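You operate a simulated robot arm through the tools that you are given. There is no shell and no other tool. Be economical: measure what you need, move in short steps, check, and stop when the job is done.

You run a simulated robot arm. Do the job below in one go: nothing can be reset, and whatever is moved stays where it is left.

TASK
Put the wide beaker in the sink. Then take the teal bottle and leave it on the ledge under the taps. Then put the orange bottle on the top of the long workbench. Then fetch the rose white bottle from the third shop shelf by the passage from the bottom and stand it on the low shelf of the tap bench. Then push the wooden drawer shut. Then close the wooden cupboard door. Then put the label roll that says "dish soap" from the top of the wooden counter on the second shop shelf by the wall from the bottom. Then pull the grey drawer open. The order counts. Set down upright: teal bottle, orange bottle, white bottle.

Only the result counts: the job must be done as asked and must still hold three seconds after the hand-in. Knocking over, shifting, dropping, spilling or breaking anything else fails it.

THE ROBOT
A 7-joint arm with a two-finger parallel gripper on a trunk, on a base that drives. Base frame: it is fixed to the floor where the robot stands at the start and does not move with it; the origin is under the middle of the robot, x ahead of it, y to its left, z up; the surface under the hand at the start is at about z = 0.86. Lengths are in m, angles in rad, forces in N, time in s.
With the tool pointing down near the work surface it reaches from about 0.36 to 0.76 m from the robot's upright axis, wherever it stands. Its first joint turns from -2.007 to 2.007 rad. Places, roughly: grey drawer [-3.9, 7.2, 0.6]; label roll [-1.25, 6.5, 1]; ledge under the taps (67x21 cm) [0.64, 2.32, 0.44]; low shelf of the tap bench [-4.1, 5.9, 0.2]; orange bottle (6x6x13 cm) [-3.7, 0, 0.8]; second shop shelf by the wall [-3.2, 4.8, 0.6]; sink (31x22 cm) [0.74, -1.48, 0.76]; teal bottle [0.5, 1, 1]; top of the long workbench [-1.1, -2.7, 0.8]; white bottle [-2.25, 4.75, 1]; wide beaker [0.5, 0.25, 1]; wooden cupboard door [-1.6, 6.1, 0.4]; wooden drawer [-1.5, 6.3, 0.9]. Payload 3.91 kg.
Tool frame: the origin (TCP) lies between the finger pads and is the grasp point; the fingertips stand 0.03 m ahead of it; z points along the fingers, y is the line along which they close. Largest opening 0.11 m; finger width 0.02, thickness 0.01; the body of the gripper, 0.048 by 0.112 m, starts 0.055 m behind the TCP.
Orientation is that of the tool frame in the base frame, as a unit quaternion [w, x, y, z]. With the fingers straight down and closing along the base's y, the tool's x points along the base's -x, its y along +y and its z along -z.

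THE INTERFACE
- The arm moves only by the tool drive_tool. Its argument "targets" is a list that holds one entry, the list of rows, each a list of 7 numbers: the shift along the tool's x, y, z in m, then the turn, a rotation vector about the tool's x, y, z in rad, then the closure in counts, from 0 (fully open) to 255 (shut). In form: [[[x, y, z, ax, ay, az, jaw], ...]]. A call has 1 to 12 rows; each row shifts and turns the commanded pose from where the row before left it, along the tool's axes as they then stand. Rows are played at 5 a second. More than 0.05 m and 0.15 rad between two rows, or a gripper value outside its range, and nothing of the call is played. A pose out of reach is approached as far as the arm can. The call stops where the force on the tool passes 40 N (or 10 N more than at its start, if that is more) or the arm is blocked; 0.2 s more then pass. The fingers move at their own pace (about 0.108 m/s each) and stop on an object; they squeeze with about 38 N. The grip force told is the motor's: it shows also when the fingers shut on nothing. Time passes only in rows, and 0.2 s behind the last, so rows that do not move let the fingers close. The reply holds the time, the measured pose of the TCP, the force on the tool along the base axes, the opening and the grip force, in the units named above and with some noise, with the torque about the TCP (base axes, N m) and any sound that the robot's microphone picked up.
- Cameras (640 x 400 px; columns grow to the right, rows downward): "scene" is now at [0.0082, 0.1974, 1.5875]; the picture's right is [0.55, -0.84, 0.00], its down [-0.59, -0.39, -0.70] and it looks along [0.59, 0.39, -0.71] (base axes); focal length 275 px, centre (320, 200). "wrist" rides on the gripper at [0.072, 0.017, -0.103] in the tool frame; the picture's right is [-0.23, 0.97, 0.00], its down [-0.76, -0.18, -0.62] and it looks along [-0.61, -0.14, 0.78] (tool axes); focal length 222 px, centre (320, 200). There is no depth. A picture from a camera that has moved, and an enlarged one, comes with that camera's place and axes in the base frame and with its lens.
- get_image(camera): a new picture of that camera. It takes no simulated time.
- move_column(by): slides the trunk up (or, below 0, down) by that many m; the arm and the scene camera ride with it, the base frame stays. It gives what a move gives, with no picture.
- roll_base(legs): drives the robot by 1 to 6 legs, each [ahead, turn to the left] in m and rad, along the robot's own axes; the way and the turn of a leg run together, so that a leg with both is an arc; at most 1.5 m and 3.142 rad a leg. The arm and the cameras ride along, it lands a little off, and it stops where it bumps. It gives what a move gives.
- turn_head(pan, tilt): turns the head with the scene camera to pan (to the left, within 2.705 rad either way) and tilt (down, from -0.506 to 1.204), counted from straight ahead of the robot. It gives what a move gives.
- close_up(camera, box): a new picture of the part [left, top, right, bottom] of that camera's present view, enlarged. It takes no simulated time.
- close_job(): hands the job in; it is judged then, once.

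Work in short steps. Places have to be worked out from the pictures, the camera data and where the tool is seen: move nearer, look again, correct. Check each grasp and each placing, and mend what went wrong. You have 196 turns and 162 pictures in all, those below and enlarged ones among them. Open the gripper and draw the arm clear of the work before you hand the job in, unless the task says otherwise; then end with one line.

The tools are called by a JSON object that holds its "op" and its "data". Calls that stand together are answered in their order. drive_tool: Moves the arm, as the interface text tells. Its arguments: {"type":"object","properties":{"targets":{"type":"array","items":{"type":"array","items":{"type":"array","items":{"type":"number"}}}}},"required":["targets"]} The other tools are called the same way: move_column (by) slides the trunk up or down; roll_base (legs) drives the base; turn_head (pan, tilt) turns the head that bears the scene camera; get_image (camera) takes a picture; close_up (camera, box) takes an enlarged picture of a part of a camera's view; close_job () hands the job in.

At the start:

```text
clock: 0.0
position: [0.4253, 0.3271, 1.1921]
ee_rot: [-0.001, 0.0, 1.0, 0.0]
wrist_force: [0.4, 0.6, -0.4]
torque: [-0.03, 0.02, -0.01]
grip_width: 0.1101
gripper_force: 0.1
trunk travel left (down, up): [-0.7, 0.29]
robot x, y, heading: [0.0005, 0.0001, -0.004]
head pan, tilt: [0.581, 0.791]
```

scene: 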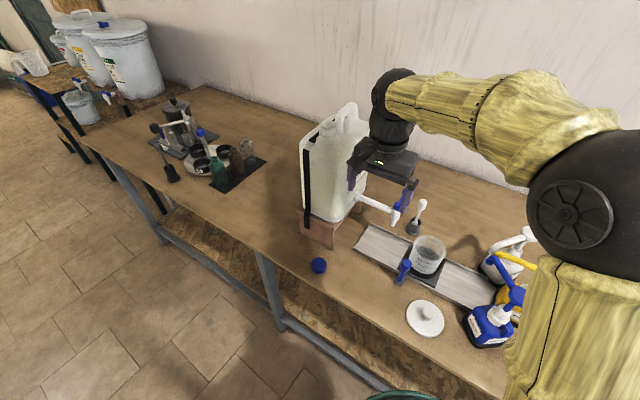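
wrist: 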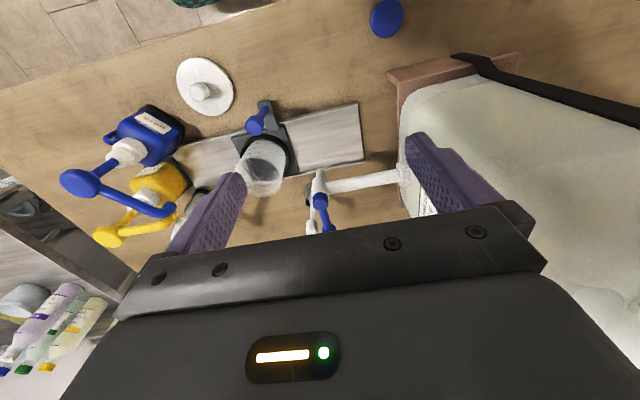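

I'll take enlarged views of the beaker area before planning the first grasp.

{"op": "close_up", "data": {"camera": "scene", "box": [280, 160, 560, 335]}}

{"op": "close_up", "data": {"camera": "wrist", "box": [60, 40, 460, 290]}}

```text
2.29 times, centred on (420, 248) of scene
camera zoom: at [0.0082, 0.1974, 1.5875], right [0.55, -0.84, 0.0], down [-0.59, -0.39, -0.7], along [0.59, 0.39, -0.71], focal length 628 px, centre (91, 91)
```

zoom: 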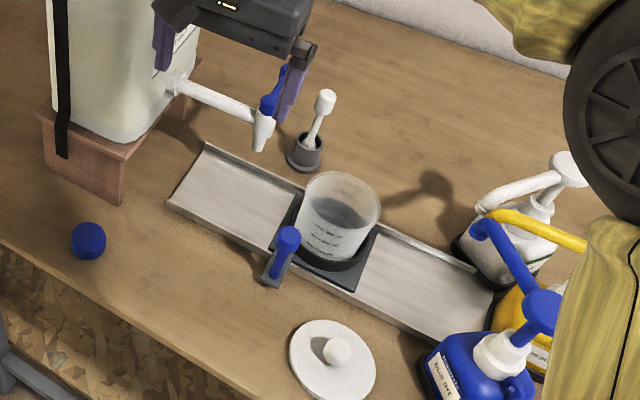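

```text
1.60 times, centred on (260, 165) of wrist
camera zoom: at [0.3526, 0.344, 1.2957], right [0.23, 0.97, 0.0], down [0.76, -0.18, 0.62], along [0.61, -0.14, -0.78], focal length 355 px, centre (416, 256)
```

zoom: 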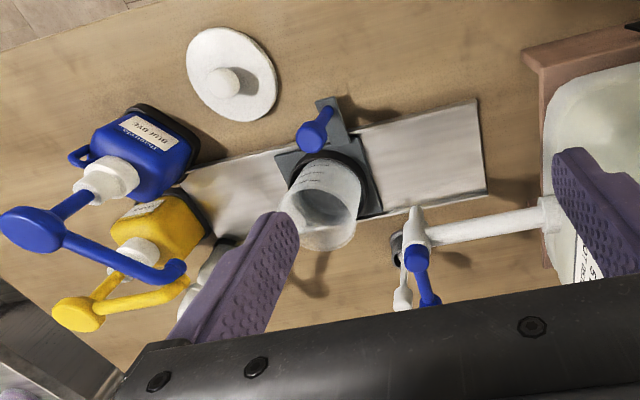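

The beaker rim triangulates to about (0.545, 0.19, 0.945), roughly 0.096 m wide, with the tap outlet at (0.53, 0.296, 1.01). I move over the beaker at the present height, then look.

{"op": "drive_tool", "data": {"targets": [[[-0.03, -0.0343, 0, 0, 0, 0, 0], [-0.03, -0.0343, 0, 0, 0, 0, 0], [-0.03, -0.0343, 0, 0, 0, 0, 0], [-0.03, -0.0343, 0, 0, 0, 0, 0], [0, 0, 0.04, 0, 0, 0, 0], [0, 0, 0.04, 0, 0, 0, 0]]]}}

{"op": "get_image", "data": {"camera": "wrist"}}

{"op": "get_image", "data": {"camera": "scene"}}

```text
clock: 1.4
position: [0.5468, 0.188, 1.1125]
ee_rot: [-0.001, 0.0, 1.0, 0.0]
wrist_force: [-0.8, 0.6, -0.4]
torque: [0.01, 0.0, -0.01]
grip_width: 0.11
gripper_force: 0.0
trunk travel left (down, up): [-0.7, 0.29]
robot x, y, heading: [-0.0013, -0.0023, 0.001]
head pan, tilt: [0.581, 0.791]
```

```text
157 pictures are left
camera wrist: at [0.4744, 0.206, 1.215], right [0.23, 0.97, 0.0], down [0.76, -0.18, 0.62], along [0.61, -0.14, -0.78], focal length 222 px, centre (320, 200)
```

wrist: 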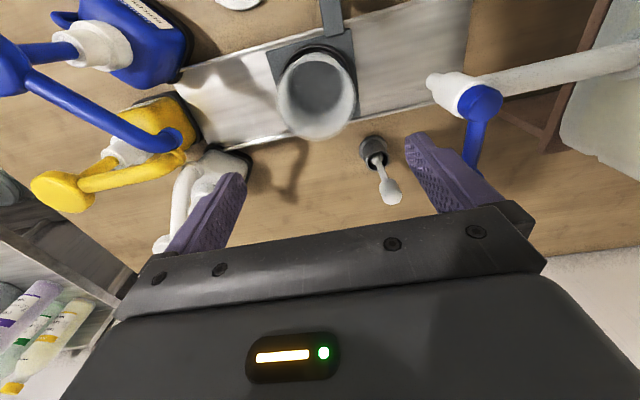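

```text
156 pictures are left
camera scene: at [0.009, 0.1975, 1.5875], right [0.55, -0.84, 0.0], down [-0.59, -0.39, -0.7], along [0.59, 0.39, -0.71], focal length 275 px, centre (320, 200)
```

scene: 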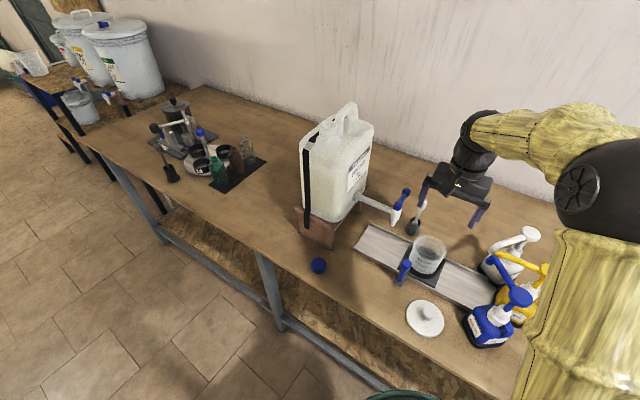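

The beaker axis now measures about (0.543, 0.188), under the TCP. I come down to just above the rim and check finger clearance.

{"op": "drive_tool", "data": {"targets": [[[0.003, 0, 0.04, 0, 0, 0, 0], [0, 0, 0.04, 0, 0, 0, 0], [0, 0, 0.04, 0, 0, 0, 0], [0, 0, 0, 0, 0, 0, 0]]]}}

{"op": "close_up", "data": {"camera": "scene", "box": [340, 160, 532, 280]}}

{"op": "get_image", "data": {"camera": "wrist"}}

```text
clock: 2.4
position: [0.5435, 0.1896, 0.9939]
ee_rot: [0.001, 0.0, 1.0, 0.0]
wrist_force: [-0.3, 0.0, -0.1]
torque: [-0.03, -0.03, 0.05]
grip_width: 0.1101
gripper_force: 0.0
trunk travel left (down, up): [-0.7, 0.29]
robot x, y, heading: [-0.0028, -0.0004, -0.001]
head pan, tilt: [0.581, 0.791]
```

```text
3.33 times, centred on (436, 220) of scene
camera zoom: at [0.008, 0.1973, 1.5876], right [0.55, -0.84, 0.0], down [-0.59, -0.39, -0.7], along [0.59, 0.39, -0.71], focal length 916 px, centre (-67, 133)
```

zoom: 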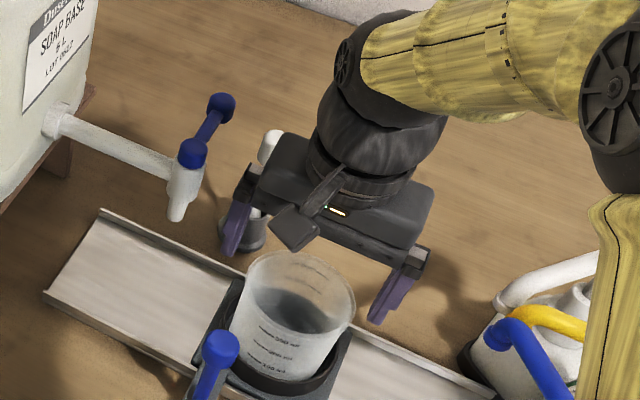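

```text
154 pictures are left
camera wrist: at [0.4713, 0.2063, 1.0964], right [0.23, 0.97, 0.0], down [0.76, -0.18, 0.62], along [0.61, -0.14, -0.78], focal length 222 px, centre (320, 200)
```

wrist: 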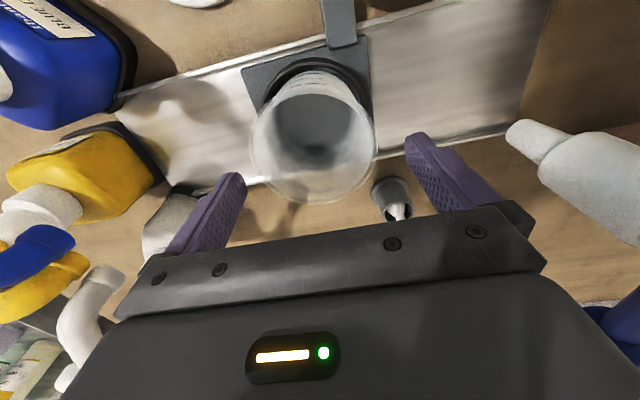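

The rim sits at about (0.543, 0.186, 0.94) and the fingers straddle it. I shift 3 mm in -y and descend to z≈0.935, then close.

{"op": "drive_tool", "data": {"targets": [[[0, -0.003, 0.03, 0, 0, 0, 0], [0, 0, 0.027, 0, 0, 0, 0], [0, 0, 0, 0, 0, 0, 0], [0, 0, 0, 0, 0, 0, 255], [0, 0, 0, 0, 0, 0, 255], [0, 0, 0, 0, 0, 0, 255]]]}}

{"op": "close_up", "data": {"camera": "scene", "box": [340, 160, 532, 280]}}

```text
clock: 3.8
position: [0.5436, 0.186, 0.9378]
ee_rot: [0.001, 0.0, 1.0, 0.0]
wrist_force: [-0.6, -0.6, 1.7]
torque: [-0.13, -0.04, 0.0]
grip_width: 0.0825
gripper_force: 38.0
trunk travel left (down, up): [-0.7, 0.29]
robot x, y, heading: [-0.0, -0.0003, 0.001]
head pan, tilt: [0.581, 0.791]
```

```text
3.33 times, centred on (436, 220) of scene
camera zoom: at [0.008, 0.1972, 1.5876], right [0.55, -0.84, 0.0], down [-0.59, -0.39, -0.7], along [0.59, 0.39, -0.71], focal length 916 px, centre (-67, 133)
```

zoom: 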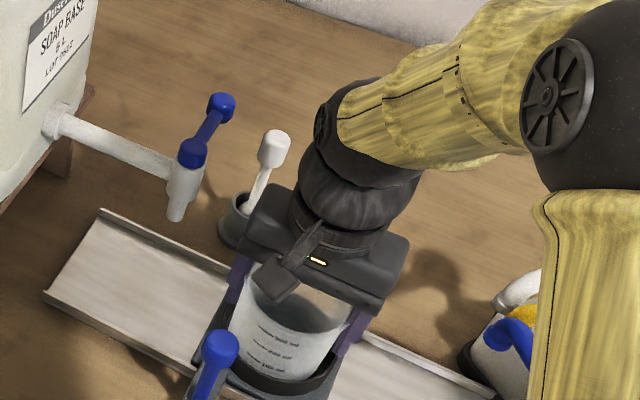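

The fingers stopped at 82.5 mm with full grip. I lift straight up slowly and check.

{"op": "drive_tool", "data": {"targets": [[[0, 0, -0.01, 0, 0, 0, 255], [0, 0, -0.02, 0, 0, 0, 255], [0, 0, -0.03, 0, 0, 0, 255], [0, 0, -0.03, 0, 0, 0, 255], [0, 0, -0.03, 0, 0, 0, 255], [0, 0, -0.03, 0, 0, 0, 255], [0, 0, 0, 0, 0, 0, 255]]]}}

{"op": "get_image", "data": {"camera": "scene"}}

{"op": "get_image", "data": {"camera": "wrist"}}

```text
clock: 5.4
position: [0.5417, 0.1857, 1.087]
ee_rot: [0.0, 0.001, 1.0, 0.001]
wrist_force: [0.0, -0.3, -0.9]
torque: [-0.03, 0.03, -0.01]
grip_width: 0.0823
gripper_force: 37.8
trunk travel left (down, up): [-0.7, 0.29]
robot x, y, heading: [0.0009, -0.0015, -0.0]
head pan, tilt: [0.581, 0.791]
```

```text
152 pictures are left
camera scene: at [0.0085, 0.1975, 1.5875], right [0.55, -0.84, 0.0], down [-0.59, -0.39, -0.7], along [0.59, 0.39, -0.71], focal length 275 px, centre (320, 200)
```

scene: 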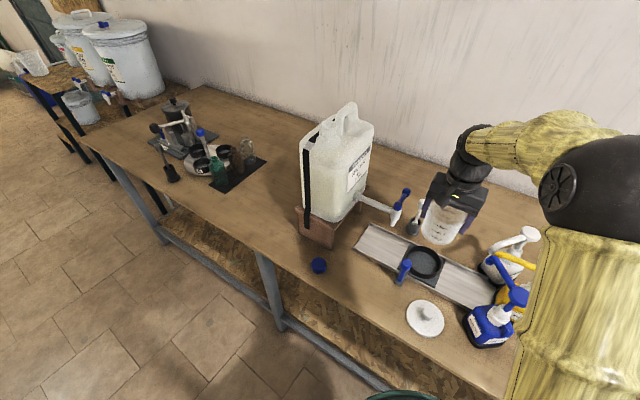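

```text
151 pictures are left
camera wrist: at [0.4694, 0.2033, 1.1897], right [0.23, 0.97, 0.0], down [0.76, -0.18, 0.62], along [0.61, -0.14, -0.78], focal length 222 px, centre (320, 200)
```

wrist: 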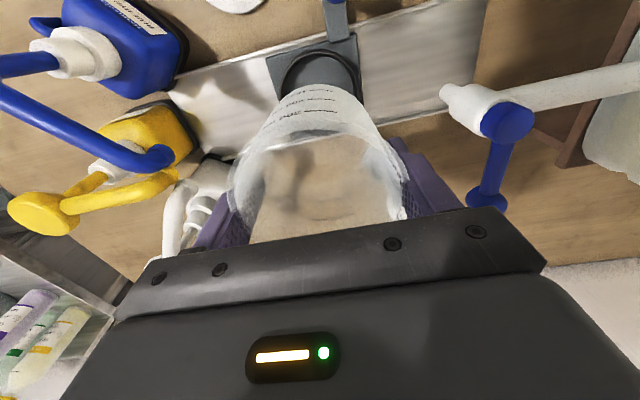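

The beaker is held and empty. Now I look to the right for the sink.

{"op": "turn_head", "data": {"pan": -0.9, "tilt": 0.6}}

{"op": "get_image", "data": {"camera": "scene"}}

```text
clock: 7.0
position: [0.5399, 0.1853, 1.0873]
ee_rot: [0.0, 0.0, 1.0, 0.0]
wrist_force: [0.7, -0.5, -0.3]
torque: [0.03, -0.01, -0.01]
grip_width: 0.0823
gripper_force: 38.1
trunk travel left (down, up): [-0.7, 0.29]
robot x, y, heading: [0.0018, 0.0016, -0.001]
head pan, tilt: [-0.901, 0.6]
```

```text
150 pictures are left
camera scene: at [-0.0045, 0.0836, 1.6037], right [-0.78, -0.62, 0.0], down [-0.35, 0.44, -0.82], along [0.51, -0.65, -0.57], focal length 275 px, centre (320, 200)
```

scene: 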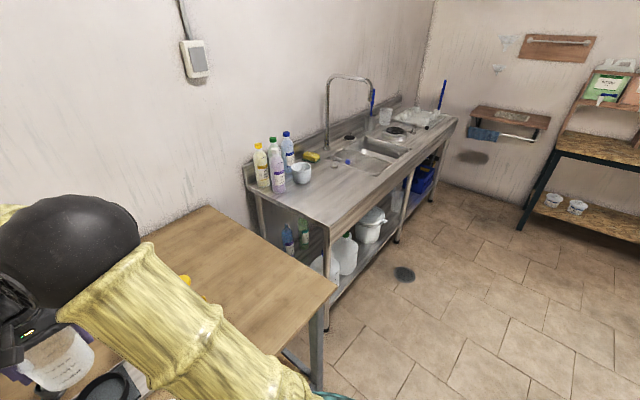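

The sink bench is along the same wall further right. I enlarge it.

{"op": "close_up", "data": {"camera": "scene", "box": [240, 60, 480, 210]}}

```text
2.67 times, centred on (360, 135) of scene
camera zoom: at [-0.0045, 0.0836, 1.6037], right [-0.78, -0.62, 0.0], down [-0.35, 0.44, -0.82], along [0.51, -0.65, -0.57], focal length 732 px, centre (213, 373)
```

zoom: 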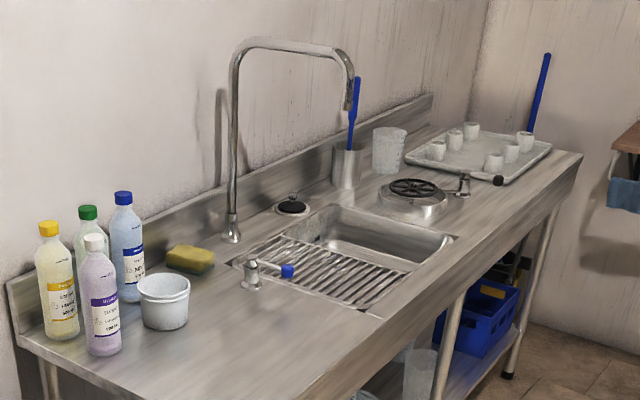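

I plan to back away, drive along y and face the sink at y≈-1.5. First I look down for floor obstacles near the base, right and behind.

{"op": "turn_head", "data": {"pan": -1.2, "tilt": 1.1}}

{"op": "get_image", "data": {"camera": "scene"}}

{"op": "turn_head", "data": {"pan": -2.3, "tilt": 0.6}}

{"op": "get_image", "data": {"camera": "scene"}}

```text
clock: 7.9
position: [0.5418, 0.185, 1.0863]
ee_rot: [0.0, 0.0, 1.0, 0.0]
wrist_force: [0.8, 0.6, -0.4]
torque: [0.0, 0.01, -0.01]
grip_width: 0.0823
gripper_force: 38.1
trunk travel left (down, up): [-0.7, 0.29]
robot x, y, heading: [0.0004, 0.002, 0.004]
head pan, tilt: [-1.201, 1.1]
```

```text
148 pictures are left
camera scene: at [-0.0366, 0.0939, 1.5652], right [-0.93, -0.36, 0.0], down [-0.32, 0.83, -0.45], along [0.16, -0.42, -0.89], focal length 275 px, centre (320, 200)
```

scene: 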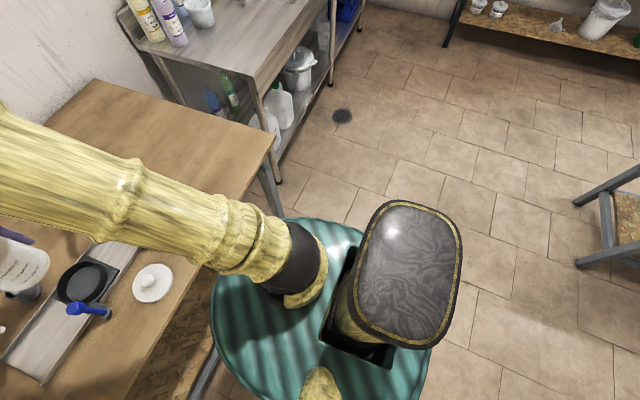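

```text
clock: 9.2
position: [0.5419, 0.1857, 1.0862]
ee_rot: [0.0, 0.0, 1.0, 0.001]
wrist_force: [0.2, -1.1, -0.6]
torque: [0.01, 0.04, -0.01]
grip_width: 0.0825
gripper_force: 38.0
trunk travel left (down, up): [-0.7, 0.29]
robot x, y, heading: [-0.0007, 0.0019, 0.002]
head pan, tilt: [-2.3, 0.6]
```

```text
147 pictures are left
camera scene: at [-0.1183, 0.0869, 1.6037], right [-0.75, 0.67, 0.0], down [0.38, 0.42, -0.82], along [-0.55, -0.62, -0.57], focal length 275 px, centre (320, 200)
```

scene: 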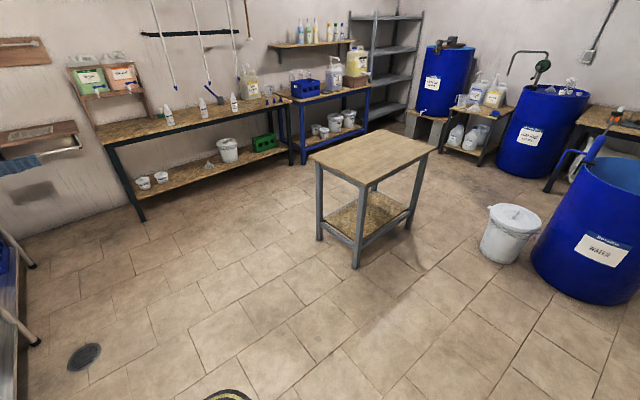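

The path behind and along the sink bench is clear (the green disc is the robot's own base). I raise the beaker a bit, then back off, turn right, drive 1.5 m, and turn to face the sink.

{"op": "drive_tool", "data": {"targets": [[[0, 0, -0.04, 0, 0, 0, 255], [0, 0, -0.04, 0, 0, 0, 255], [0, 0, -0.04, 0, 0, 0, 255]]]}}

{"op": "roll_base", "data": {"legs": [[-0.4, 0], [0, -1.571], [1.5, 0], [0, 1.571]]}}

{"op": "turn_head", "data": {"pan": 0.15, "tilt": 0.7}}

{"op": "get_image", "data": {"camera": "scene"}}

```text
clock: 10.1
position: [0.5412, 0.1859, 1.2052]
ee_rot: [0.001, 0.001, 1.0, 0.0]
wrist_force: [-0.3, 0.3, 0.0]
torque: [0.01, 0.0, 0.02]
grip_width: 0.0823
gripper_force: 37.8
trunk travel left (down, up): [-0.7, 0.29]
robot x, y, heading: [-0.0011, -0.002, -0.002]
head pan, tilt: [-2.3, 0.6]
```

```text
clock: 32.5
position: [0.0778, -1.3714, 1.2046]
ee_rot: [0.0, 0.031, 1.0, 0.001]
wrist_force: [-0.4, -0.5, -0.3]
torque: [-0.02, -0.03, -0.01]
grip_width: 0.0825
gripper_force: 37.6
trunk travel left (down, up): [-0.7, 0.29]
robot x, y, heading: [-0.4748, -1.5223, -0.059]
head pan, tilt: [-2.3, 0.6]
```

```text
clock: 34.8
position: [0.0782, -1.3724, 1.2059]
ee_rot: [0.0, 0.03, 1.0, 0.0]
wrist_force: [-0.6, -0.1, 0.0]
torque: [-0.03, -0.03, 0.02]
grip_width: 0.0823
gripper_force: 37.8
trunk travel left (down, up): [-0.7, 0.29]
robot x, y, heading: [-0.4741, -1.5233, -0.064]
head pan, tilt: [0.15, 0.7]
```

```text
146 pictures are left
camera scene: at [-0.4402, -1.3602, 1.5951], right [0.09, -1.0, 0.0], down [-0.64, -0.06, -0.76], along [0.76, 0.07, -0.64], focal length 275 px, centre (320, 200)
```

scene: 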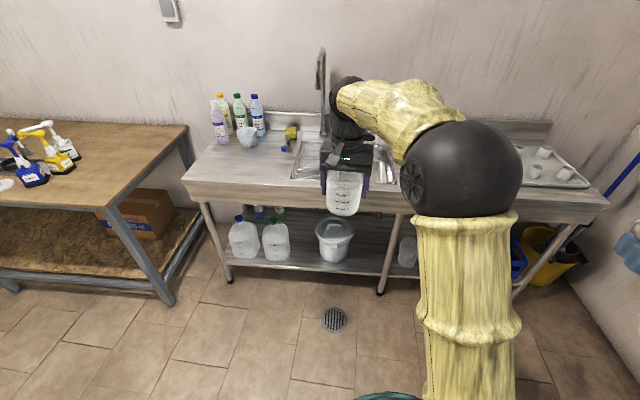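

I straighten the heading, move the tool laterally toward the robot's midline so it avoids the faucet, and look again before driving in.

{"op": "drive_tool", "data": {"targets": [[[0, -0.04, 0, 0, 0, 0, 255], [0, -0.04, 0, 0, 0, 0, 255], [0, -0.04, 0, 0, 0, 0, 255], [0, -0.04, 0, 0, 0, 0, 255]]]}}

{"op": "roll_base", "data": {"legs": [[0, 0.062], [0.3, 0]]}}

{"op": "get_image", "data": {"camera": "scene"}}

{"op": "get_image", "data": {"camera": "wrist"}}

```text
clock: 35.8
position: [0.0693, -1.5311, 1.2031]
ee_rot: [0.001, 0.031, 1.0, 0.001]
wrist_force: [0.6, -0.2, 0.2]
torque: [0.04, 0.01, -0.04]
grip_width: 0.0821
gripper_force: 37.9
trunk travel left (down, up): [-0.7, 0.29]
robot x, y, heading: [-0.4792, -1.5236, -0.065]
head pan, tilt: [0.15, 0.7]
```

```text
clock: 38.6
position: [0.3736, -1.4961, 1.2033]
ee_rot: [-0.001, -0.001, 1.0, 0.0]
wrist_force: [0.6, -0.2, -1.2]
torque: [0.01, 0.02, 0.03]
grip_width: 0.0823
gripper_force: 37.9
trunk travel left (down, up): [-0.7, 0.29]
robot x, y, heading: [-0.1706, -1.5236, -0.003]
head pan, tilt: [0.15, 0.7]
```

```text
145 pictures are left
camera scene: at [-0.1458, -1.3578, 1.5951], right [0.15, -0.99, 0.0], down [-0.64, -0.1, -0.76], along [0.76, 0.12, -0.64], focal length 275 px, centre (320, 200)
```

scene: 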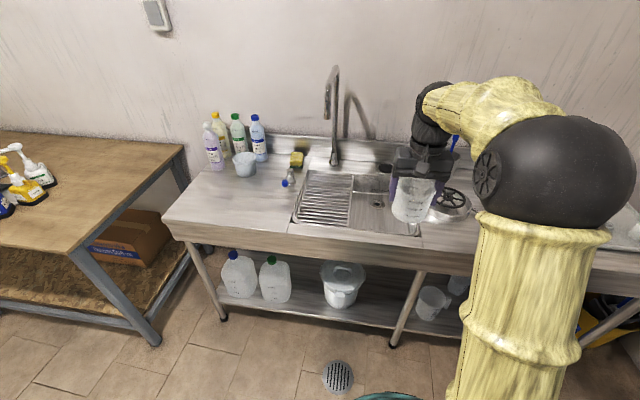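

```text
144 pictures are left
camera wrist: at [0.3011, -1.4788, 1.3057], right [0.23, 0.97, 0.0], down [0.76, -0.18, 0.62], along [0.61, -0.14, -0.78], focal length 222 px, centre (320, 200)
```

wrist: 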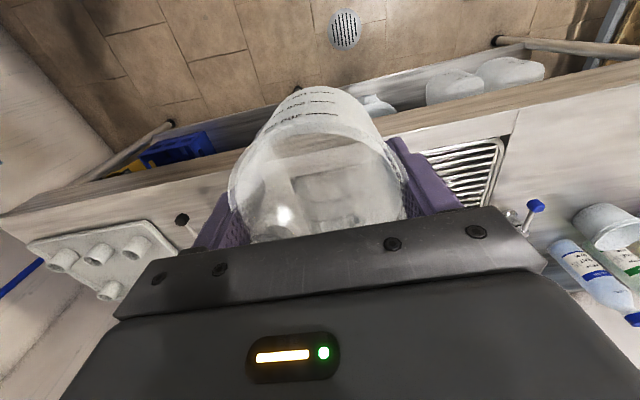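

The basin's open part spans about x 0.585–0.9, y −1.61…−1.35; the spout is near y≈−1.25, away from the hand. I drive ahead 0.24 m, extend a bit, and begin lowering.

{"op": "roll_base", "data": {"legs": [[0.24, 0]]}}

{"op": "drive_tool", "data": {"targets": [[[-0.035, 0.005, 0, 0, 0, 0, 255], [-0.035, 0.005, 0, 0, 0, 0, 255], [0, 0, 0.04, 0, 0, 0, 255], [0, 0, 0.04, 0, 0, 0, 255], [0, 0, 0.04, 0, 0, 0, 255], [0, 0, 0, 0, 0, 0, 255]]]}}

{"op": "get_image", "data": {"camera": "scene"}}

{"op": "get_image", "data": {"camera": "wrist"}}

```text
clock: 40.6
position: [0.6169, -1.4895, 1.203]
ee_rot: [0.0, -0.004, 1.0, 0.0]
wrist_force: [1.3, 0.3, 0.2]
torque: [0.02, 0.0, -0.01]
grip_width: 0.0823
gripper_force: 38.1
trunk travel left (down, up): [-0.7, 0.29]
robot x, y, heading: [0.0737, -1.5238, 0.005]
head pan, tilt: [0.15, 0.7]
```

```text
clock: 42.0
position: [0.6875, -1.4796, 1.0839]
ee_rot: [0.0, -0.004, 1.0, -0.001]
wrist_force: [-0.1, -0.7, -0.8]
torque: [0.01, 0.01, 0.02]
grip_width: 0.0824
gripper_force: 38.4
trunk travel left (down, up): [-0.7, 0.29]
robot x, y, heading: [0.0711, -1.5229, 0.004]
head pan, tilt: [0.15, 0.7]
```

```text
143 pictures are left
camera scene: at [0.0958, -1.3563, 1.5951], right [0.16, -0.99, 0.0], down [-0.64, -0.1, -0.76], along [0.76, 0.12, -0.64], focal length 275 px, centre (320, 200)
```

scene: 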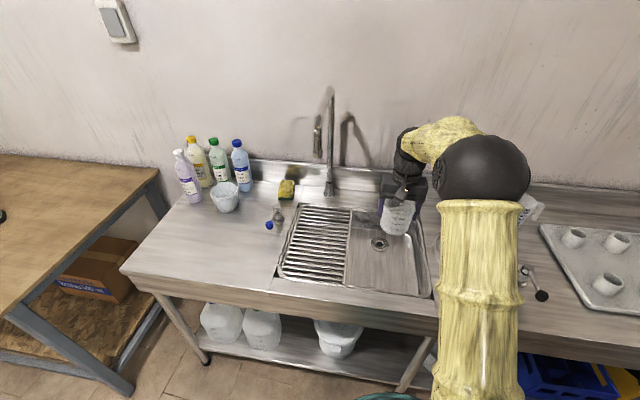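

```text
142 pictures are left
camera wrist: at [0.6149, -1.4632, 1.1866], right [0.22, 0.98, 0.0], down [0.76, -0.17, 0.62], along [0.61, -0.14, -0.78], focal length 222 px, centre (320, 200)
```

wrist: 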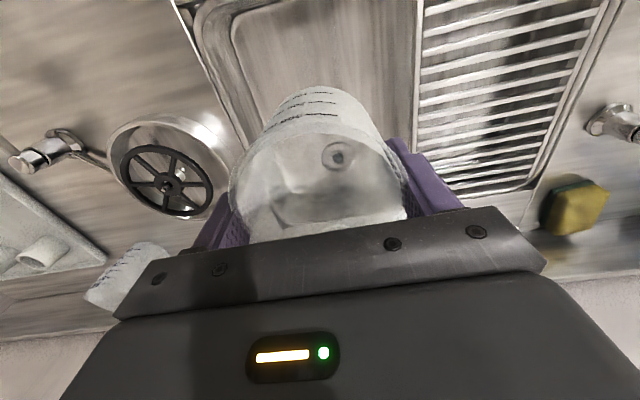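

The beaker is over the open basin. I lower to z≈0.86 first.

{"op": "drive_tool", "data": {"targets": [[[0, 0, 0.045, 0, 0, 0, 255], [0, 0, 0.045, 0, 0, 0, 255], [0, 0, 0.045, 0, 0, 0, 255], [0, 0, 0.045, 0, 0, 0, 255], [0, 0, 0.03, 0, 0, 0, 255], [0, 0, 0, 0, 0, 0, 255]]]}}

{"op": "close_up", "data": {"camera": "scene", "box": [260, 150, 500, 300]}}

```text
clock: 43.4
position: [0.686, -1.4775, 0.8737]
ee_rot: [0.0, -0.005, 1.0, 0.0]
wrist_force: [0.3, 0.0, -1.3]
torque: [-0.01, 0.0, 0.01]
grip_width: 0.0825
gripper_force: 37.9
trunk travel left (down, up): [-0.7, 0.29]
robot x, y, heading: [0.0737, -1.5224, 0.008]
head pan, tilt: [0.15, 0.7]
```

```text
2.67 times, centred on (380, 225) of scene
camera zoom: at [0.0959, -1.3562, 1.5951], right [0.16, -0.99, 0.0], down [-0.64, -0.1, -0.76], along [0.76, 0.12, -0.64], focal length 732 px, centre (160, 133)
```

zoom: 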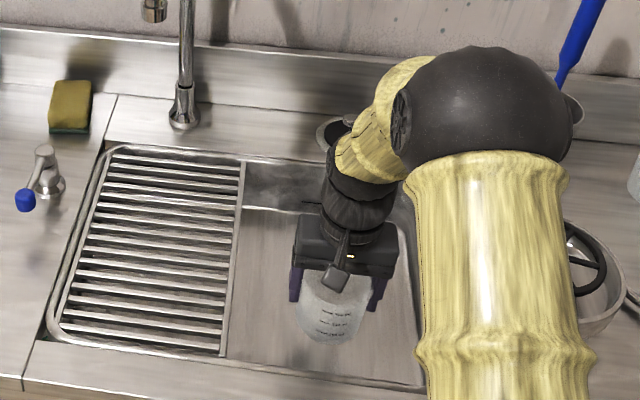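

Still free of contact. I lower in small steps, stopping on contact.

{"op": "drive_tool", "data": {"targets": [[[0, 0, 0.015, 0, 0, 0, 255], [0, 0, 0.01, 0, 0, 0, 255], [0, 0, 0.01, 0, 0, 0, 255], [0, 0, 0.005, 0, 0, 0, 255], [0, 0, 0, 0, 0, 0, 255]]]}}

{"op": "close_up", "data": {"camera": "scene", "box": [340, 190, 436, 250]}}

```text
clock: 44.6
position: [0.6857, -1.4809, 0.8343]
ee_rot: [0.0, -0.004, 1.0, 0.0]
wrist_force: [-0.9, -0.3, -0.1]
torque: [0.01, 0.0, 0.01]
grip_width: 0.0822
gripper_force: 38.1
trunk travel left (down, up): [-0.7, 0.29]
robot x, y, heading: [0.0738, -1.5243, 0.006]
head pan, tilt: [0.15, 0.7]
```

```text
6.67 times, centred on (388, 220) of scene
camera zoom: at [0.096, -1.3562, 1.5951], right [0.16, -0.99, 0.0], down [-0.64, -0.1, -0.76], along [0.76, 0.12, -0.64], focal length 1831 px, centre (-133, 67)
```

zoom: 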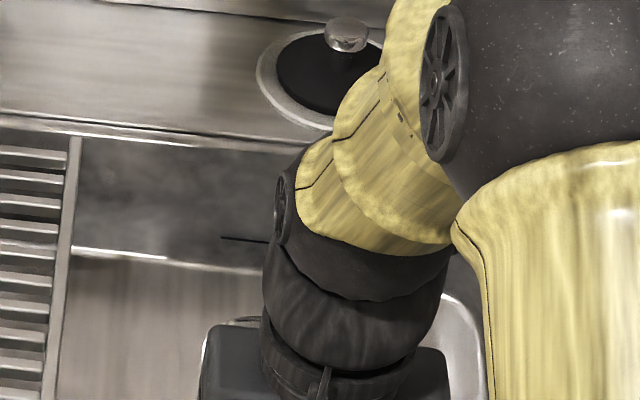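

Still no contact. I continue down in 5 mm steps.

{"op": "drive_tool", "data": {"targets": [[[0, 0, 0.006, 0, 0, 0, 255], [0, 0, 0.006, 0, 0, 0, 255], [0, 0, 0.006, 0, 0, 0, 255], [0, 0, 0.004, 0, 0, 0, 255], [0, 0, 0, 0, 0, 0, 255]]]}}

{"op": "get_image", "data": {"camera": "scene"}}

```text
clock: 45.5
position: [0.6867, -1.4805, 0.8224]
ee_rot: [0.006, -0.004, 1.0, 0.0]
wrist_force: [-3.8, 0.1, 22.8]
torque: [-0.65, 0.6, -0.12]
grip_width: 0.0825
gripper_force: 37.5
trunk travel left (down, up): [-0.7, 0.29]
robot x, y, heading: [0.0745, -1.525, 0.011]
head pan, tilt: [0.15, 0.7]
stopped in row 4: the force on the tool passed its limit at 45 N (the readings are from after the stop); the commanded pose is now the measured one
```

```text
139 pictures are left
camera scene: at [0.0926, -1.3563, 1.5954], right [0.16, -0.99, 0.0], down [-0.63, -0.1, -0.77], along [0.76, 0.12, -0.64], focal length 275 px, centre (320, 200)
```

scene: 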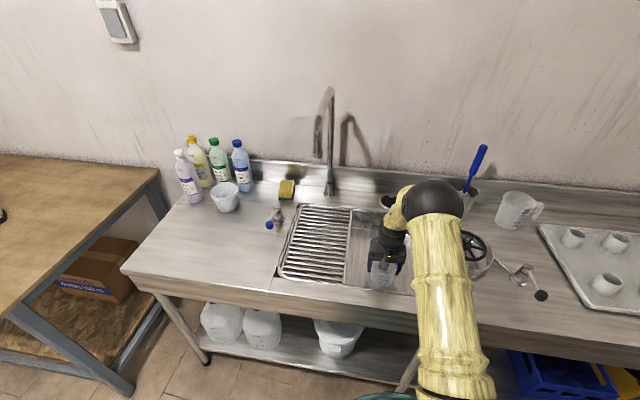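

The beaker reached the basin floor (TCP 0.822). I open and rise straight up.

{"op": "drive_tool", "data": {"targets": [[[0, 0, -0.002, 0, 0, 0, 255], [0, 0, 0, 0, 0, 0, 0], [0, 0, 0, 0, 0, 0, 0], [0, 0, 0, 0, 0, 0, 0], [0, 0, -0.03, 0, 0, 0, 0], [0, 0, -0.045, 0, 0, 0, 0], [0, 0, -0.045, 0, 0, 0, 0], [0, 0, -0.045, 0, 0, 0, 0], [0, 0, -0.045, 0, 0, 0, 0], [0, 0, -0.045, 0, 0, 0, 0], [0, 0, -0.045, 0, 0, 0, 0]]]}}

{"op": "get_image", "data": {"camera": "wrist"}}

{"op": "get_image", "data": {"camera": "scene"}}

```text
clock: 47.9
position: [0.6867, -1.4795, 1.119]
ee_rot: [0.004, -0.005, 1.0, 0.0]
wrist_force: [-0.3, -0.6, -0.3]
torque: [0.02, -0.02, -0.01]
grip_width: 0.1099
gripper_force: 0.1
trunk travel left (down, up): [-0.7, 0.29]
robot x, y, heading: [0.0704, -1.5226, 0.008]
head pan, tilt: [0.15, 0.7]
```

```text
138 pictures are left
camera wrist: at [0.614, -1.4633, 1.2222], right [0.22, 0.98, 0.0], down [0.76, -0.17, 0.63], along [0.61, -0.14, -0.78], focal length 222 px, centre (320, 200)
```

wrist: 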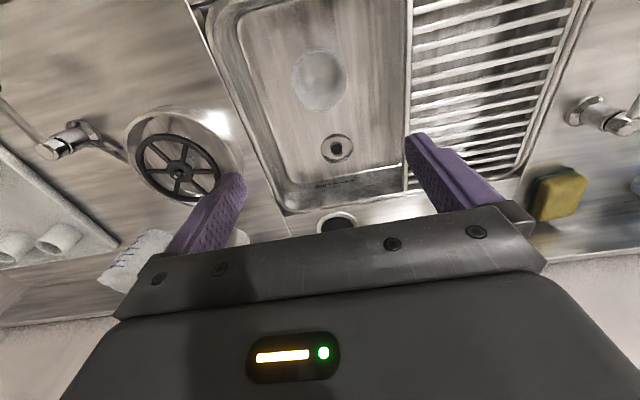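

```text
137 pictures are left
camera scene: at [0.0951, -1.3562, 1.5951], right [0.16, -0.99, 0.0], down [-0.64, -0.1, -0.77], along [0.76, 0.12, -0.64], focal length 275 px, centre (320, 200)
```

scene: 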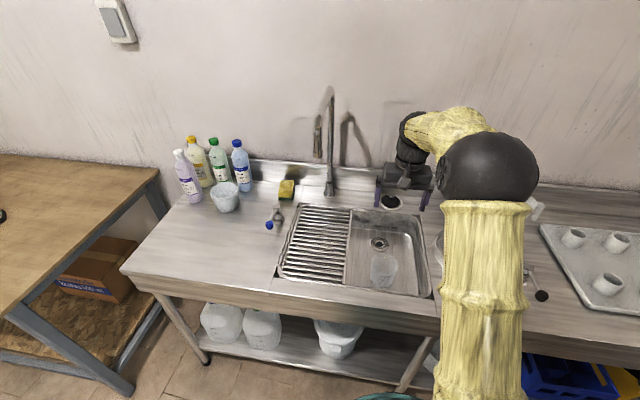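

The beaker stands upright in the sink. Next is the teal bottle near (0.5, 1.0): I back away, turn left, drive about 2.45 m and face the bench there.

{"op": "roll_base", "data": {"legs": [[-0.48, 0], [0, 1.571], [1.5, 0], [0.95, 0], [0, -1.571]]}}

{"op": "turn_head", "data": {"pan": 0.2, "tilt": 0.7}}

{"op": "get_image", "data": {"camera": "scene"}}

```text
clock: 76.2
position: [0.1191, 0.9674, 1.1192]
ee_rot: [0.004, 0.003, 1.0, 0.001]
wrist_force: [0.3, -0.2, -0.1]
torque: [0.0, 0.0, 0.02]
grip_width: 0.1101
gripper_force: 0.1
trunk travel left (down, up): [-0.7, 0.29]
robot x, y, heading: [-0.4954, 0.9377, -0.009]
head pan, tilt: [0.15, 0.7]
```

```text
clock: 76.8
position: [0.1189, 0.9683, 1.1186]
ee_rot: [0.003, 0.003, 1.0, 0.0]
wrist_force: [0.1, 0.6, 0.6]
torque: [-0.01, 0.04, 0.01]
grip_width: 0.1101
gripper_force: 0.0
trunk travel left (down, up): [-0.7, 0.29]
robot x, y, heading: [-0.497, 0.9319, -0.006]
head pan, tilt: [0.201, 0.7]
```

```text
136 pictures are left
camera scene: at [-0.4723, 1.1065, 1.5951], right [0.19, -0.98, 0.0], down [-0.63, -0.12, -0.76], along [0.75, 0.15, -0.64], focal length 275 px, centre (320, 200)
```

scene: 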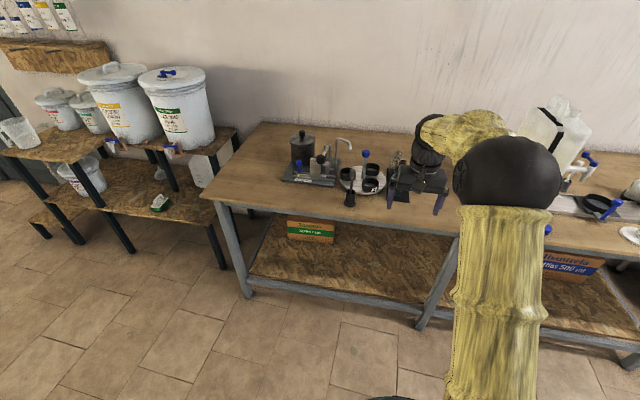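

The hand hides the bottle. I raise the tool, drive ahead 0.3 m, and look with both cameras.

{"op": "drive_tool", "data": {"targets": [[[0.03, -0.03, -0.02, 0, 0, 0, 0], [0.03, -0.03, -0.02, 0, 0, 0, 0], [0.03, -0.03, -0.02, 0, 0, 0, 0], [0, -0.03, -0.03, 0, 0, 0, 0], [0, -0.03, -0.02, 0, 0, 0, 0]]]}}

{"op": "roll_base", "data": {"legs": [[0.35, 0]]}}

{"op": "get_image", "data": {"camera": "scene"}}

{"op": "get_image", "data": {"camera": "wrist"}}

```text
clock: 78.0
position: [0.0261, 0.8179, 1.2305]
ee_rot: [0.003, 0.003, 1.0, 0.0]
wrist_force: [0.3, -0.7, 0.8]
torque: [0.04, 0.01, 0.0]
grip_width: 0.1099
gripper_force: 0.1
trunk travel left (down, up): [-0.7, 0.29]
robot x, y, heading: [-0.5001, 0.938, -0.011]
head pan, tilt: [0.201, 0.7]
```

```text
clock: 80.7
position: [0.3836, 0.8182, 1.2297]
ee_rot: [0.002, 0.003, 1.0, -0.001]
wrist_force: [0.3, -0.6, -0.3]
torque: [-0.02, -0.01, 0.02]
grip_width: 0.1099
gripper_force: 0.1
trunk travel left (down, up): [-0.7, 0.29]
robot x, y, heading: [-0.1441, 0.9349, -0.005]
head pan, tilt: [0.201, 0.7]
```

```text
135 pictures are left
camera scene: at [-0.117, 1.1041, 1.5951], right [0.19, -0.98, 0.0], down [-0.63, -0.12, -0.76], along [0.75, 0.15, -0.64], focal length 275 px, centre (320, 200)
```

scene: 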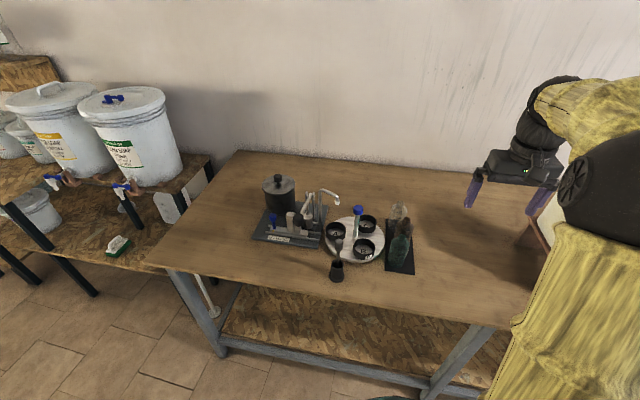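

```text
134 pictures are left
camera wrist: at [0.3094, 0.835, 1.3315], right [0.23, 0.97, 0.0], down [0.76, -0.18, 0.63], along [0.61, -0.15, -0.78], focal length 222 px, centre (320, 200)
```

wrist: 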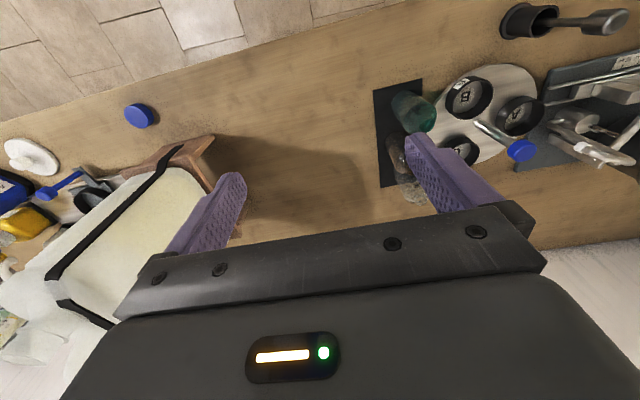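

{"op": "close_up", "data": {"camera": "scene", "box": [300, 180, 460, 280]}}

{"op": "close_up", "data": {"camera": "wrist", "box": [340, 50, 580, 200]}}

```text
4.00 times, centred on (380, 230) of scene
camera zoom: at [-0.117, 1.1041, 1.5951], right [0.19, -0.98, 0.0], down [-0.63, -0.12, -0.76], along [0.75, 0.15, -0.64], focal length 1099 px, centre (80, 80)
```

zoom: 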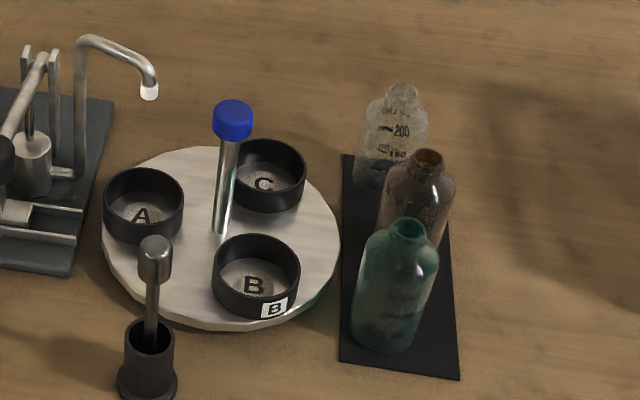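

```text
2.67 times, centred on (460, 125) of wrist
camera zoom: at [0.3094, 0.835, 1.3315], right [0.23, 0.97, 0.0], down [0.76, -0.18, 0.63], along [0.61, -0.15, -0.78], focal length 592 px, centre (-53, 400)
```

zoom: 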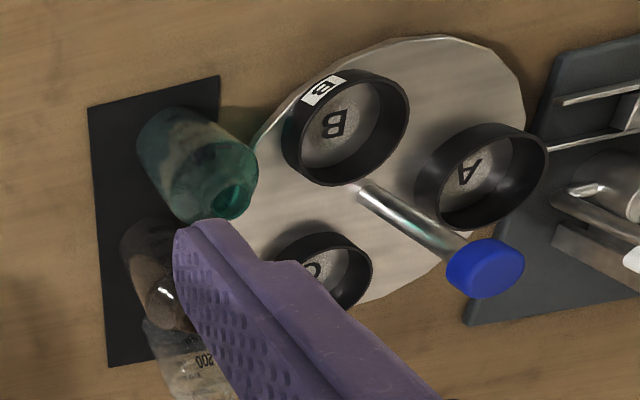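

The teal bottle's mouth triangulates to about (0.479, 0.974, 0.975), with the brown bottle 85 mm behind it. Before choosing the grasp I look at the ledge under the taps.

{"op": "turn_head", "data": {"pan": 0.85, "tilt": 0.7}}

{"op": "get_image", "data": {"camera": "scene"}}

```text
clock: 81.7
position: [0.3812, 0.8173, 1.2286]
ee_rot: [0.003, 0.003, 1.0, 0.0]
wrist_force: [0.3, 0.2, -1.6]
torque: [-0.01, -0.01, -0.03]
grip_width: 0.1101
gripper_force: 0.0
trunk travel left (down, up): [-0.7, 0.29]
robot x, y, heading: [-0.1419, 0.9353, -0.008]
head pan, tilt: [0.85, 0.7]
```

```text
131 pictures are left
camera scene: at [-0.1445, 1.1511, 1.5951], right [0.75, -0.67, 0.0], down [-0.43, -0.48, -0.76], along [0.51, 0.57, -0.64], focal length 275 px, centre (320, 200)
```

scene: 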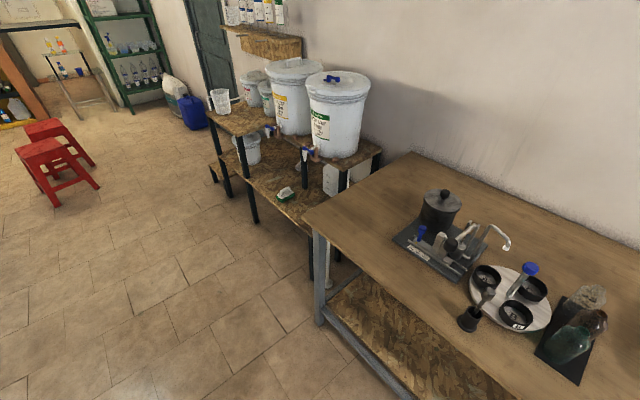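

{"op": "close_up", "data": {"camera": "scene", "box": [190, 50, 414, 230]}}

```text
2.22 times, centred on (302, 140) of scene
camera zoom: at [-0.1445, 1.1511, 1.5951], right [0.75, -0.67, 0.0], down [-0.43, -0.48, -0.76], along [0.51, 0.57, -0.64], focal length 610 px, centre (360, 333)
```

zoom: 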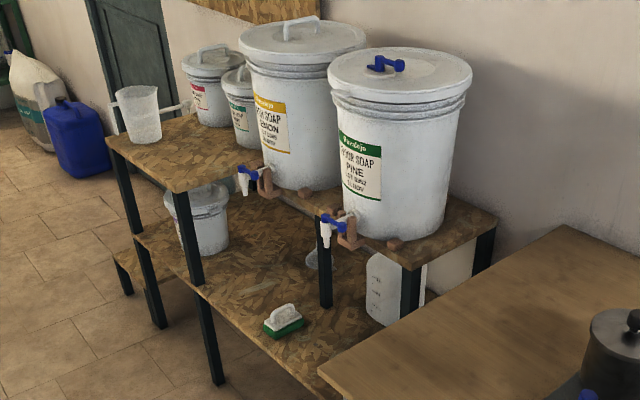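

The ledge (with a brush at about (0.63, 2.35)) is open from above, so a top-down grasp works. I move over the teal bottle with the jaws part closed.

{"op": "drive_tool", "data": {"targets": [[[-0.0235, 0.039, 0, 0, 0, 0, 50], [-0.0235, 0.039, 0, 0, 0, 0, 50], [-0.0235, 0.038, 0, 0, 0, 0, 50], [-0.0235, 0.038, 0, 0, 0, 0, 50], [0, 0, 0.04, 0, 0, 0, 50], [0, 0, 0.04, 0, 0, 0, 50], [0, 0, 0.04, 0, 0, 0, 50], [0, 0, 0.04, 0, 0, 0, 50], [0, 0, 0, 0, 0, 0, 50]]]}}

{"op": "turn_head", "data": {"pan": 0.2, "tilt": 0.7}}

{"op": "close_up", "data": {"camera": "scene", "box": [300, 150, 492, 270]}}

{"op": "get_image", "data": {"camera": "wrist"}}

```text
clock: 83.7
position: [0.4772, 0.9707, 1.0708]
ee_rot: [0.004, 0.003, 1.0, 0.0]
wrist_force: [0.0, -0.6, -0.6]
torque: [-0.03, 0.02, 0.02]
grip_width: 0.0884
gripper_force: 0.0
trunk travel left (down, up): [-0.7, 0.29]
robot x, y, heading: [-0.141, 0.935, -0.004]
head pan, tilt: [0.85, 0.7]
```

```text
clock: 84.7
position: [0.4781, 0.9717, 1.0706]
ee_rot: [0.004, 0.003, 1.0, 0.0]
wrist_force: [0.7, 0.5, 0.4]
torque: [0.03, -0.01, 0.01]
grip_width: 0.0885
gripper_force: 0.1
trunk travel left (down, up): [-0.7, 0.29]
robot x, y, heading: [-0.1407, 0.9311, -0.003]
head pan, tilt: [0.201, 0.7]
```

```text
3.33 times, centred on (396, 210) of scene
camera zoom: at [-0.1177, 1.1043, 1.5951], right [0.19, -0.98, 0.0], down [-0.63, -0.13, -0.76], along [0.75, 0.15, -0.64], focal length 916 px, centre (67, 167)
```

zoom: 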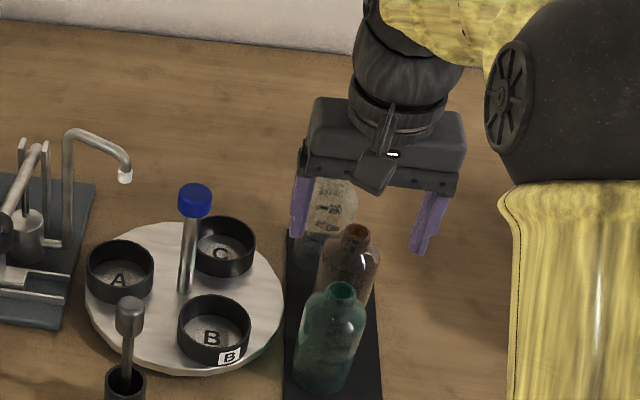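

```text
128 pictures are left
camera wrist: at [0.405, 0.9884, 1.1726], right [0.23, 0.97, 0.0], down [0.76, -0.18, 0.63], along [0.61, -0.15, -0.78], focal length 222 px, centre (320, 200)
```

wrist: 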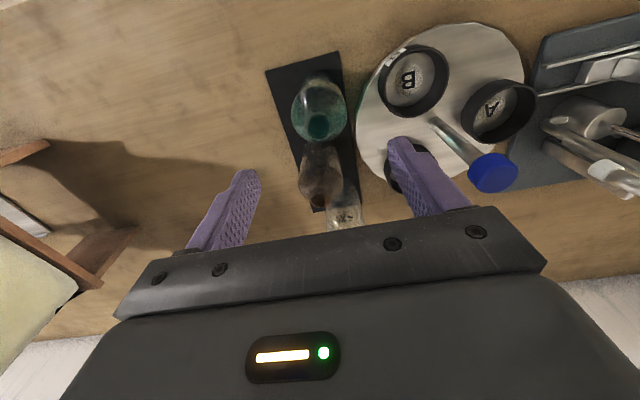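

The bottle axis is confirmed at (0.476, 0.969). I descend to z≈0.935 and close.

{"op": "drive_tool", "data": {"targets": [[[0.002, -0.002, 0.035, 0, 0, 0, 50], [0, 0, 0.035, 0, 0, 0, 50], [0, 0, 0.035, 0, 0, 0, 50], [0, 0, 0.028, 0, 0, 0, 50], [0, 0, 0, 0, 0, 0, 50], [0, 0, 0, 0, 0, 0, 255], [0, 0, 0, 0, 0, 0, 255], [0, 0, 0, 0, 0, 0, 255]]]}}

{"op": "close_up", "data": {"camera": "scene", "box": [300, 150, 492, 270]}}

```text
clock: 86.5
position: [0.4768, 0.9672, 0.9383]
ee_rot: [0.004, 0.003, 1.0, 0.0]
wrist_force: [-0.8, -0.6, 0.1]
torque: [0.01, 0.01, 0.0]
grip_width: 0.0538
gripper_force: 37.8
trunk travel left (down, up): [-0.7, 0.29]
robot x, y, heading: [-0.1409, 0.9364, -0.007]
head pan, tilt: [0.201, 0.7]
```

```text
3.33 times, centred on (396, 210) of scene
camera zoom: at [-0.1176, 1.1042, 1.5951], right [0.19, -0.98, 0.0], down [-0.63, -0.12, -0.76], along [0.75, 0.15, -0.64], focal length 916 px, centre (67, 167)
```

zoom: 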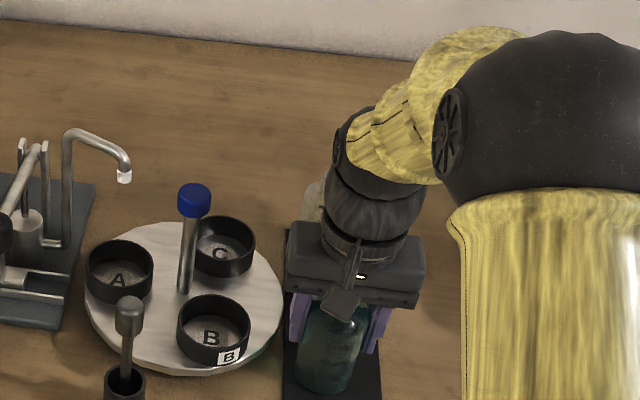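

Grip holds at 54 mm. I lift straight up and check the neighbours.

{"op": "drive_tool", "data": {"targets": [[[0, 0, -0.02, 0, 0, 0, 255], [0, 0, -0.04, 0, 0, 0, 255], [0, 0, -0.04, 0, 0, 0, 255], [0, 0, -0.04, 0, 0, 0, 255], [0, 0, -0.04, 0, 0, 0, 255], [0, 0, -0.04, 0, 0, 0, 255], [0, 0, -0.04, 0, 0, 0, 255], [0, 0, 0, 0, 0, 0, 255]]]}}

{"op": "get_image", "data": {"camera": "scene"}}

```text
clock: 88.3
position: [0.4734, 0.9693, 1.1983]
ee_rot: [0.003, 0.003, 1.0, 0.0]
wrist_force: [-0.8, -0.6, -0.2]
torque: [0.07, -0.02, -0.03]
grip_width: 0.054
gripper_force: 37.7
trunk travel left (down, up): [-0.7, 0.29]
robot x, y, heading: [-0.1442, 0.9367, -0.007]
head pan, tilt: [0.201, 0.7]
```

```text
126 pictures are left
camera scene: at [-0.1175, 1.1042, 1.5951], right [0.19, -0.98, 0.0], down [-0.63, -0.12, -0.76], along [0.75, 0.15, -0.64], focal length 275 px, centre (320, 200)
```

scene: 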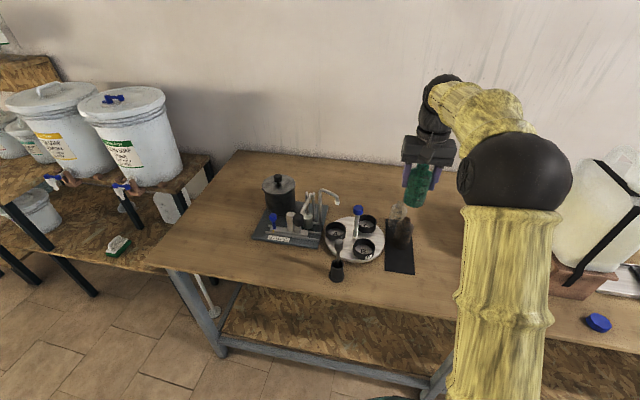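

Held, neighbours untouched. I back off, drive to y≈2.1 and face the ledge.

{"op": "roll_base", "data": {"legs": [[-0.35, 0], [0, 1.575], [1.17, 0], [0, -1.571]]}}

{"op": "turn_head", "data": {"pan": 0.3, "tilt": 0.75}}

{"op": "get_image", "data": {"camera": "scene"}}

```text
clock: 108.3
position: [0.1389, 2.1234, 1.1978]
ee_rot: [0.003, -0.003, 1.0, 0.0]
wrist_force: [1.0, 0.7, 0.0]
torque: [-0.03, 0.0, 0.02]
grip_width: 0.0542
gripper_force: 37.6
trunk travel left (down, up): [-0.7, 0.29]
robot x, y, heading: [-0.4806, 2.0821, 0.009]
head pan, tilt: [0.201, 0.7]
```

```text
clock: 109.0
position: [0.1384, 2.1248, 1.1977]
ee_rot: [0.004, -0.004, 1.0, 0.0]
wrist_force: [-1.0, -0.3, 0.0]
torque: [-0.02, -0.03, 0.0]
grip_width: 0.0539
gripper_force: 38.2
trunk travel left (down, up): [-0.7, 0.29]
robot x, y, heading: [-0.4764, 2.0801, 0.004]
head pan, tilt: [0.3, 0.75]
```

```text
125 pictures are left
camera scene: at [-0.4583, 2.2581, 1.5909], right [0.3, -0.95, 0.0], down [-0.65, -0.21, -0.73], along [0.7, 0.22, -0.68], focal length 275 px, centre (320, 200)
```

scene: 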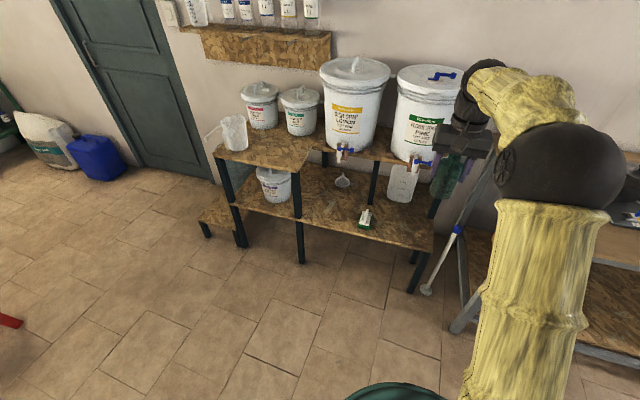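

A stick leans between the ledge and the bench end. I enlarge this area.

{"op": "close_up", "data": {"camera": "scene", "box": [280, 120, 520, 300]}}

```text
2.22 times, centred on (400, 210) of scene
camera zoom: at [-0.4583, 2.2581, 1.5909], right [0.3, -0.95, 0.0], down [-0.65, -0.21, -0.73], along [0.7, 0.22, -0.68], focal length 610 px, centre (142, 178)
```

zoom: 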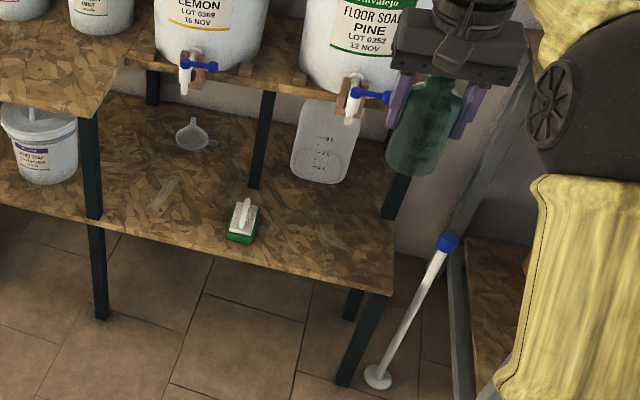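

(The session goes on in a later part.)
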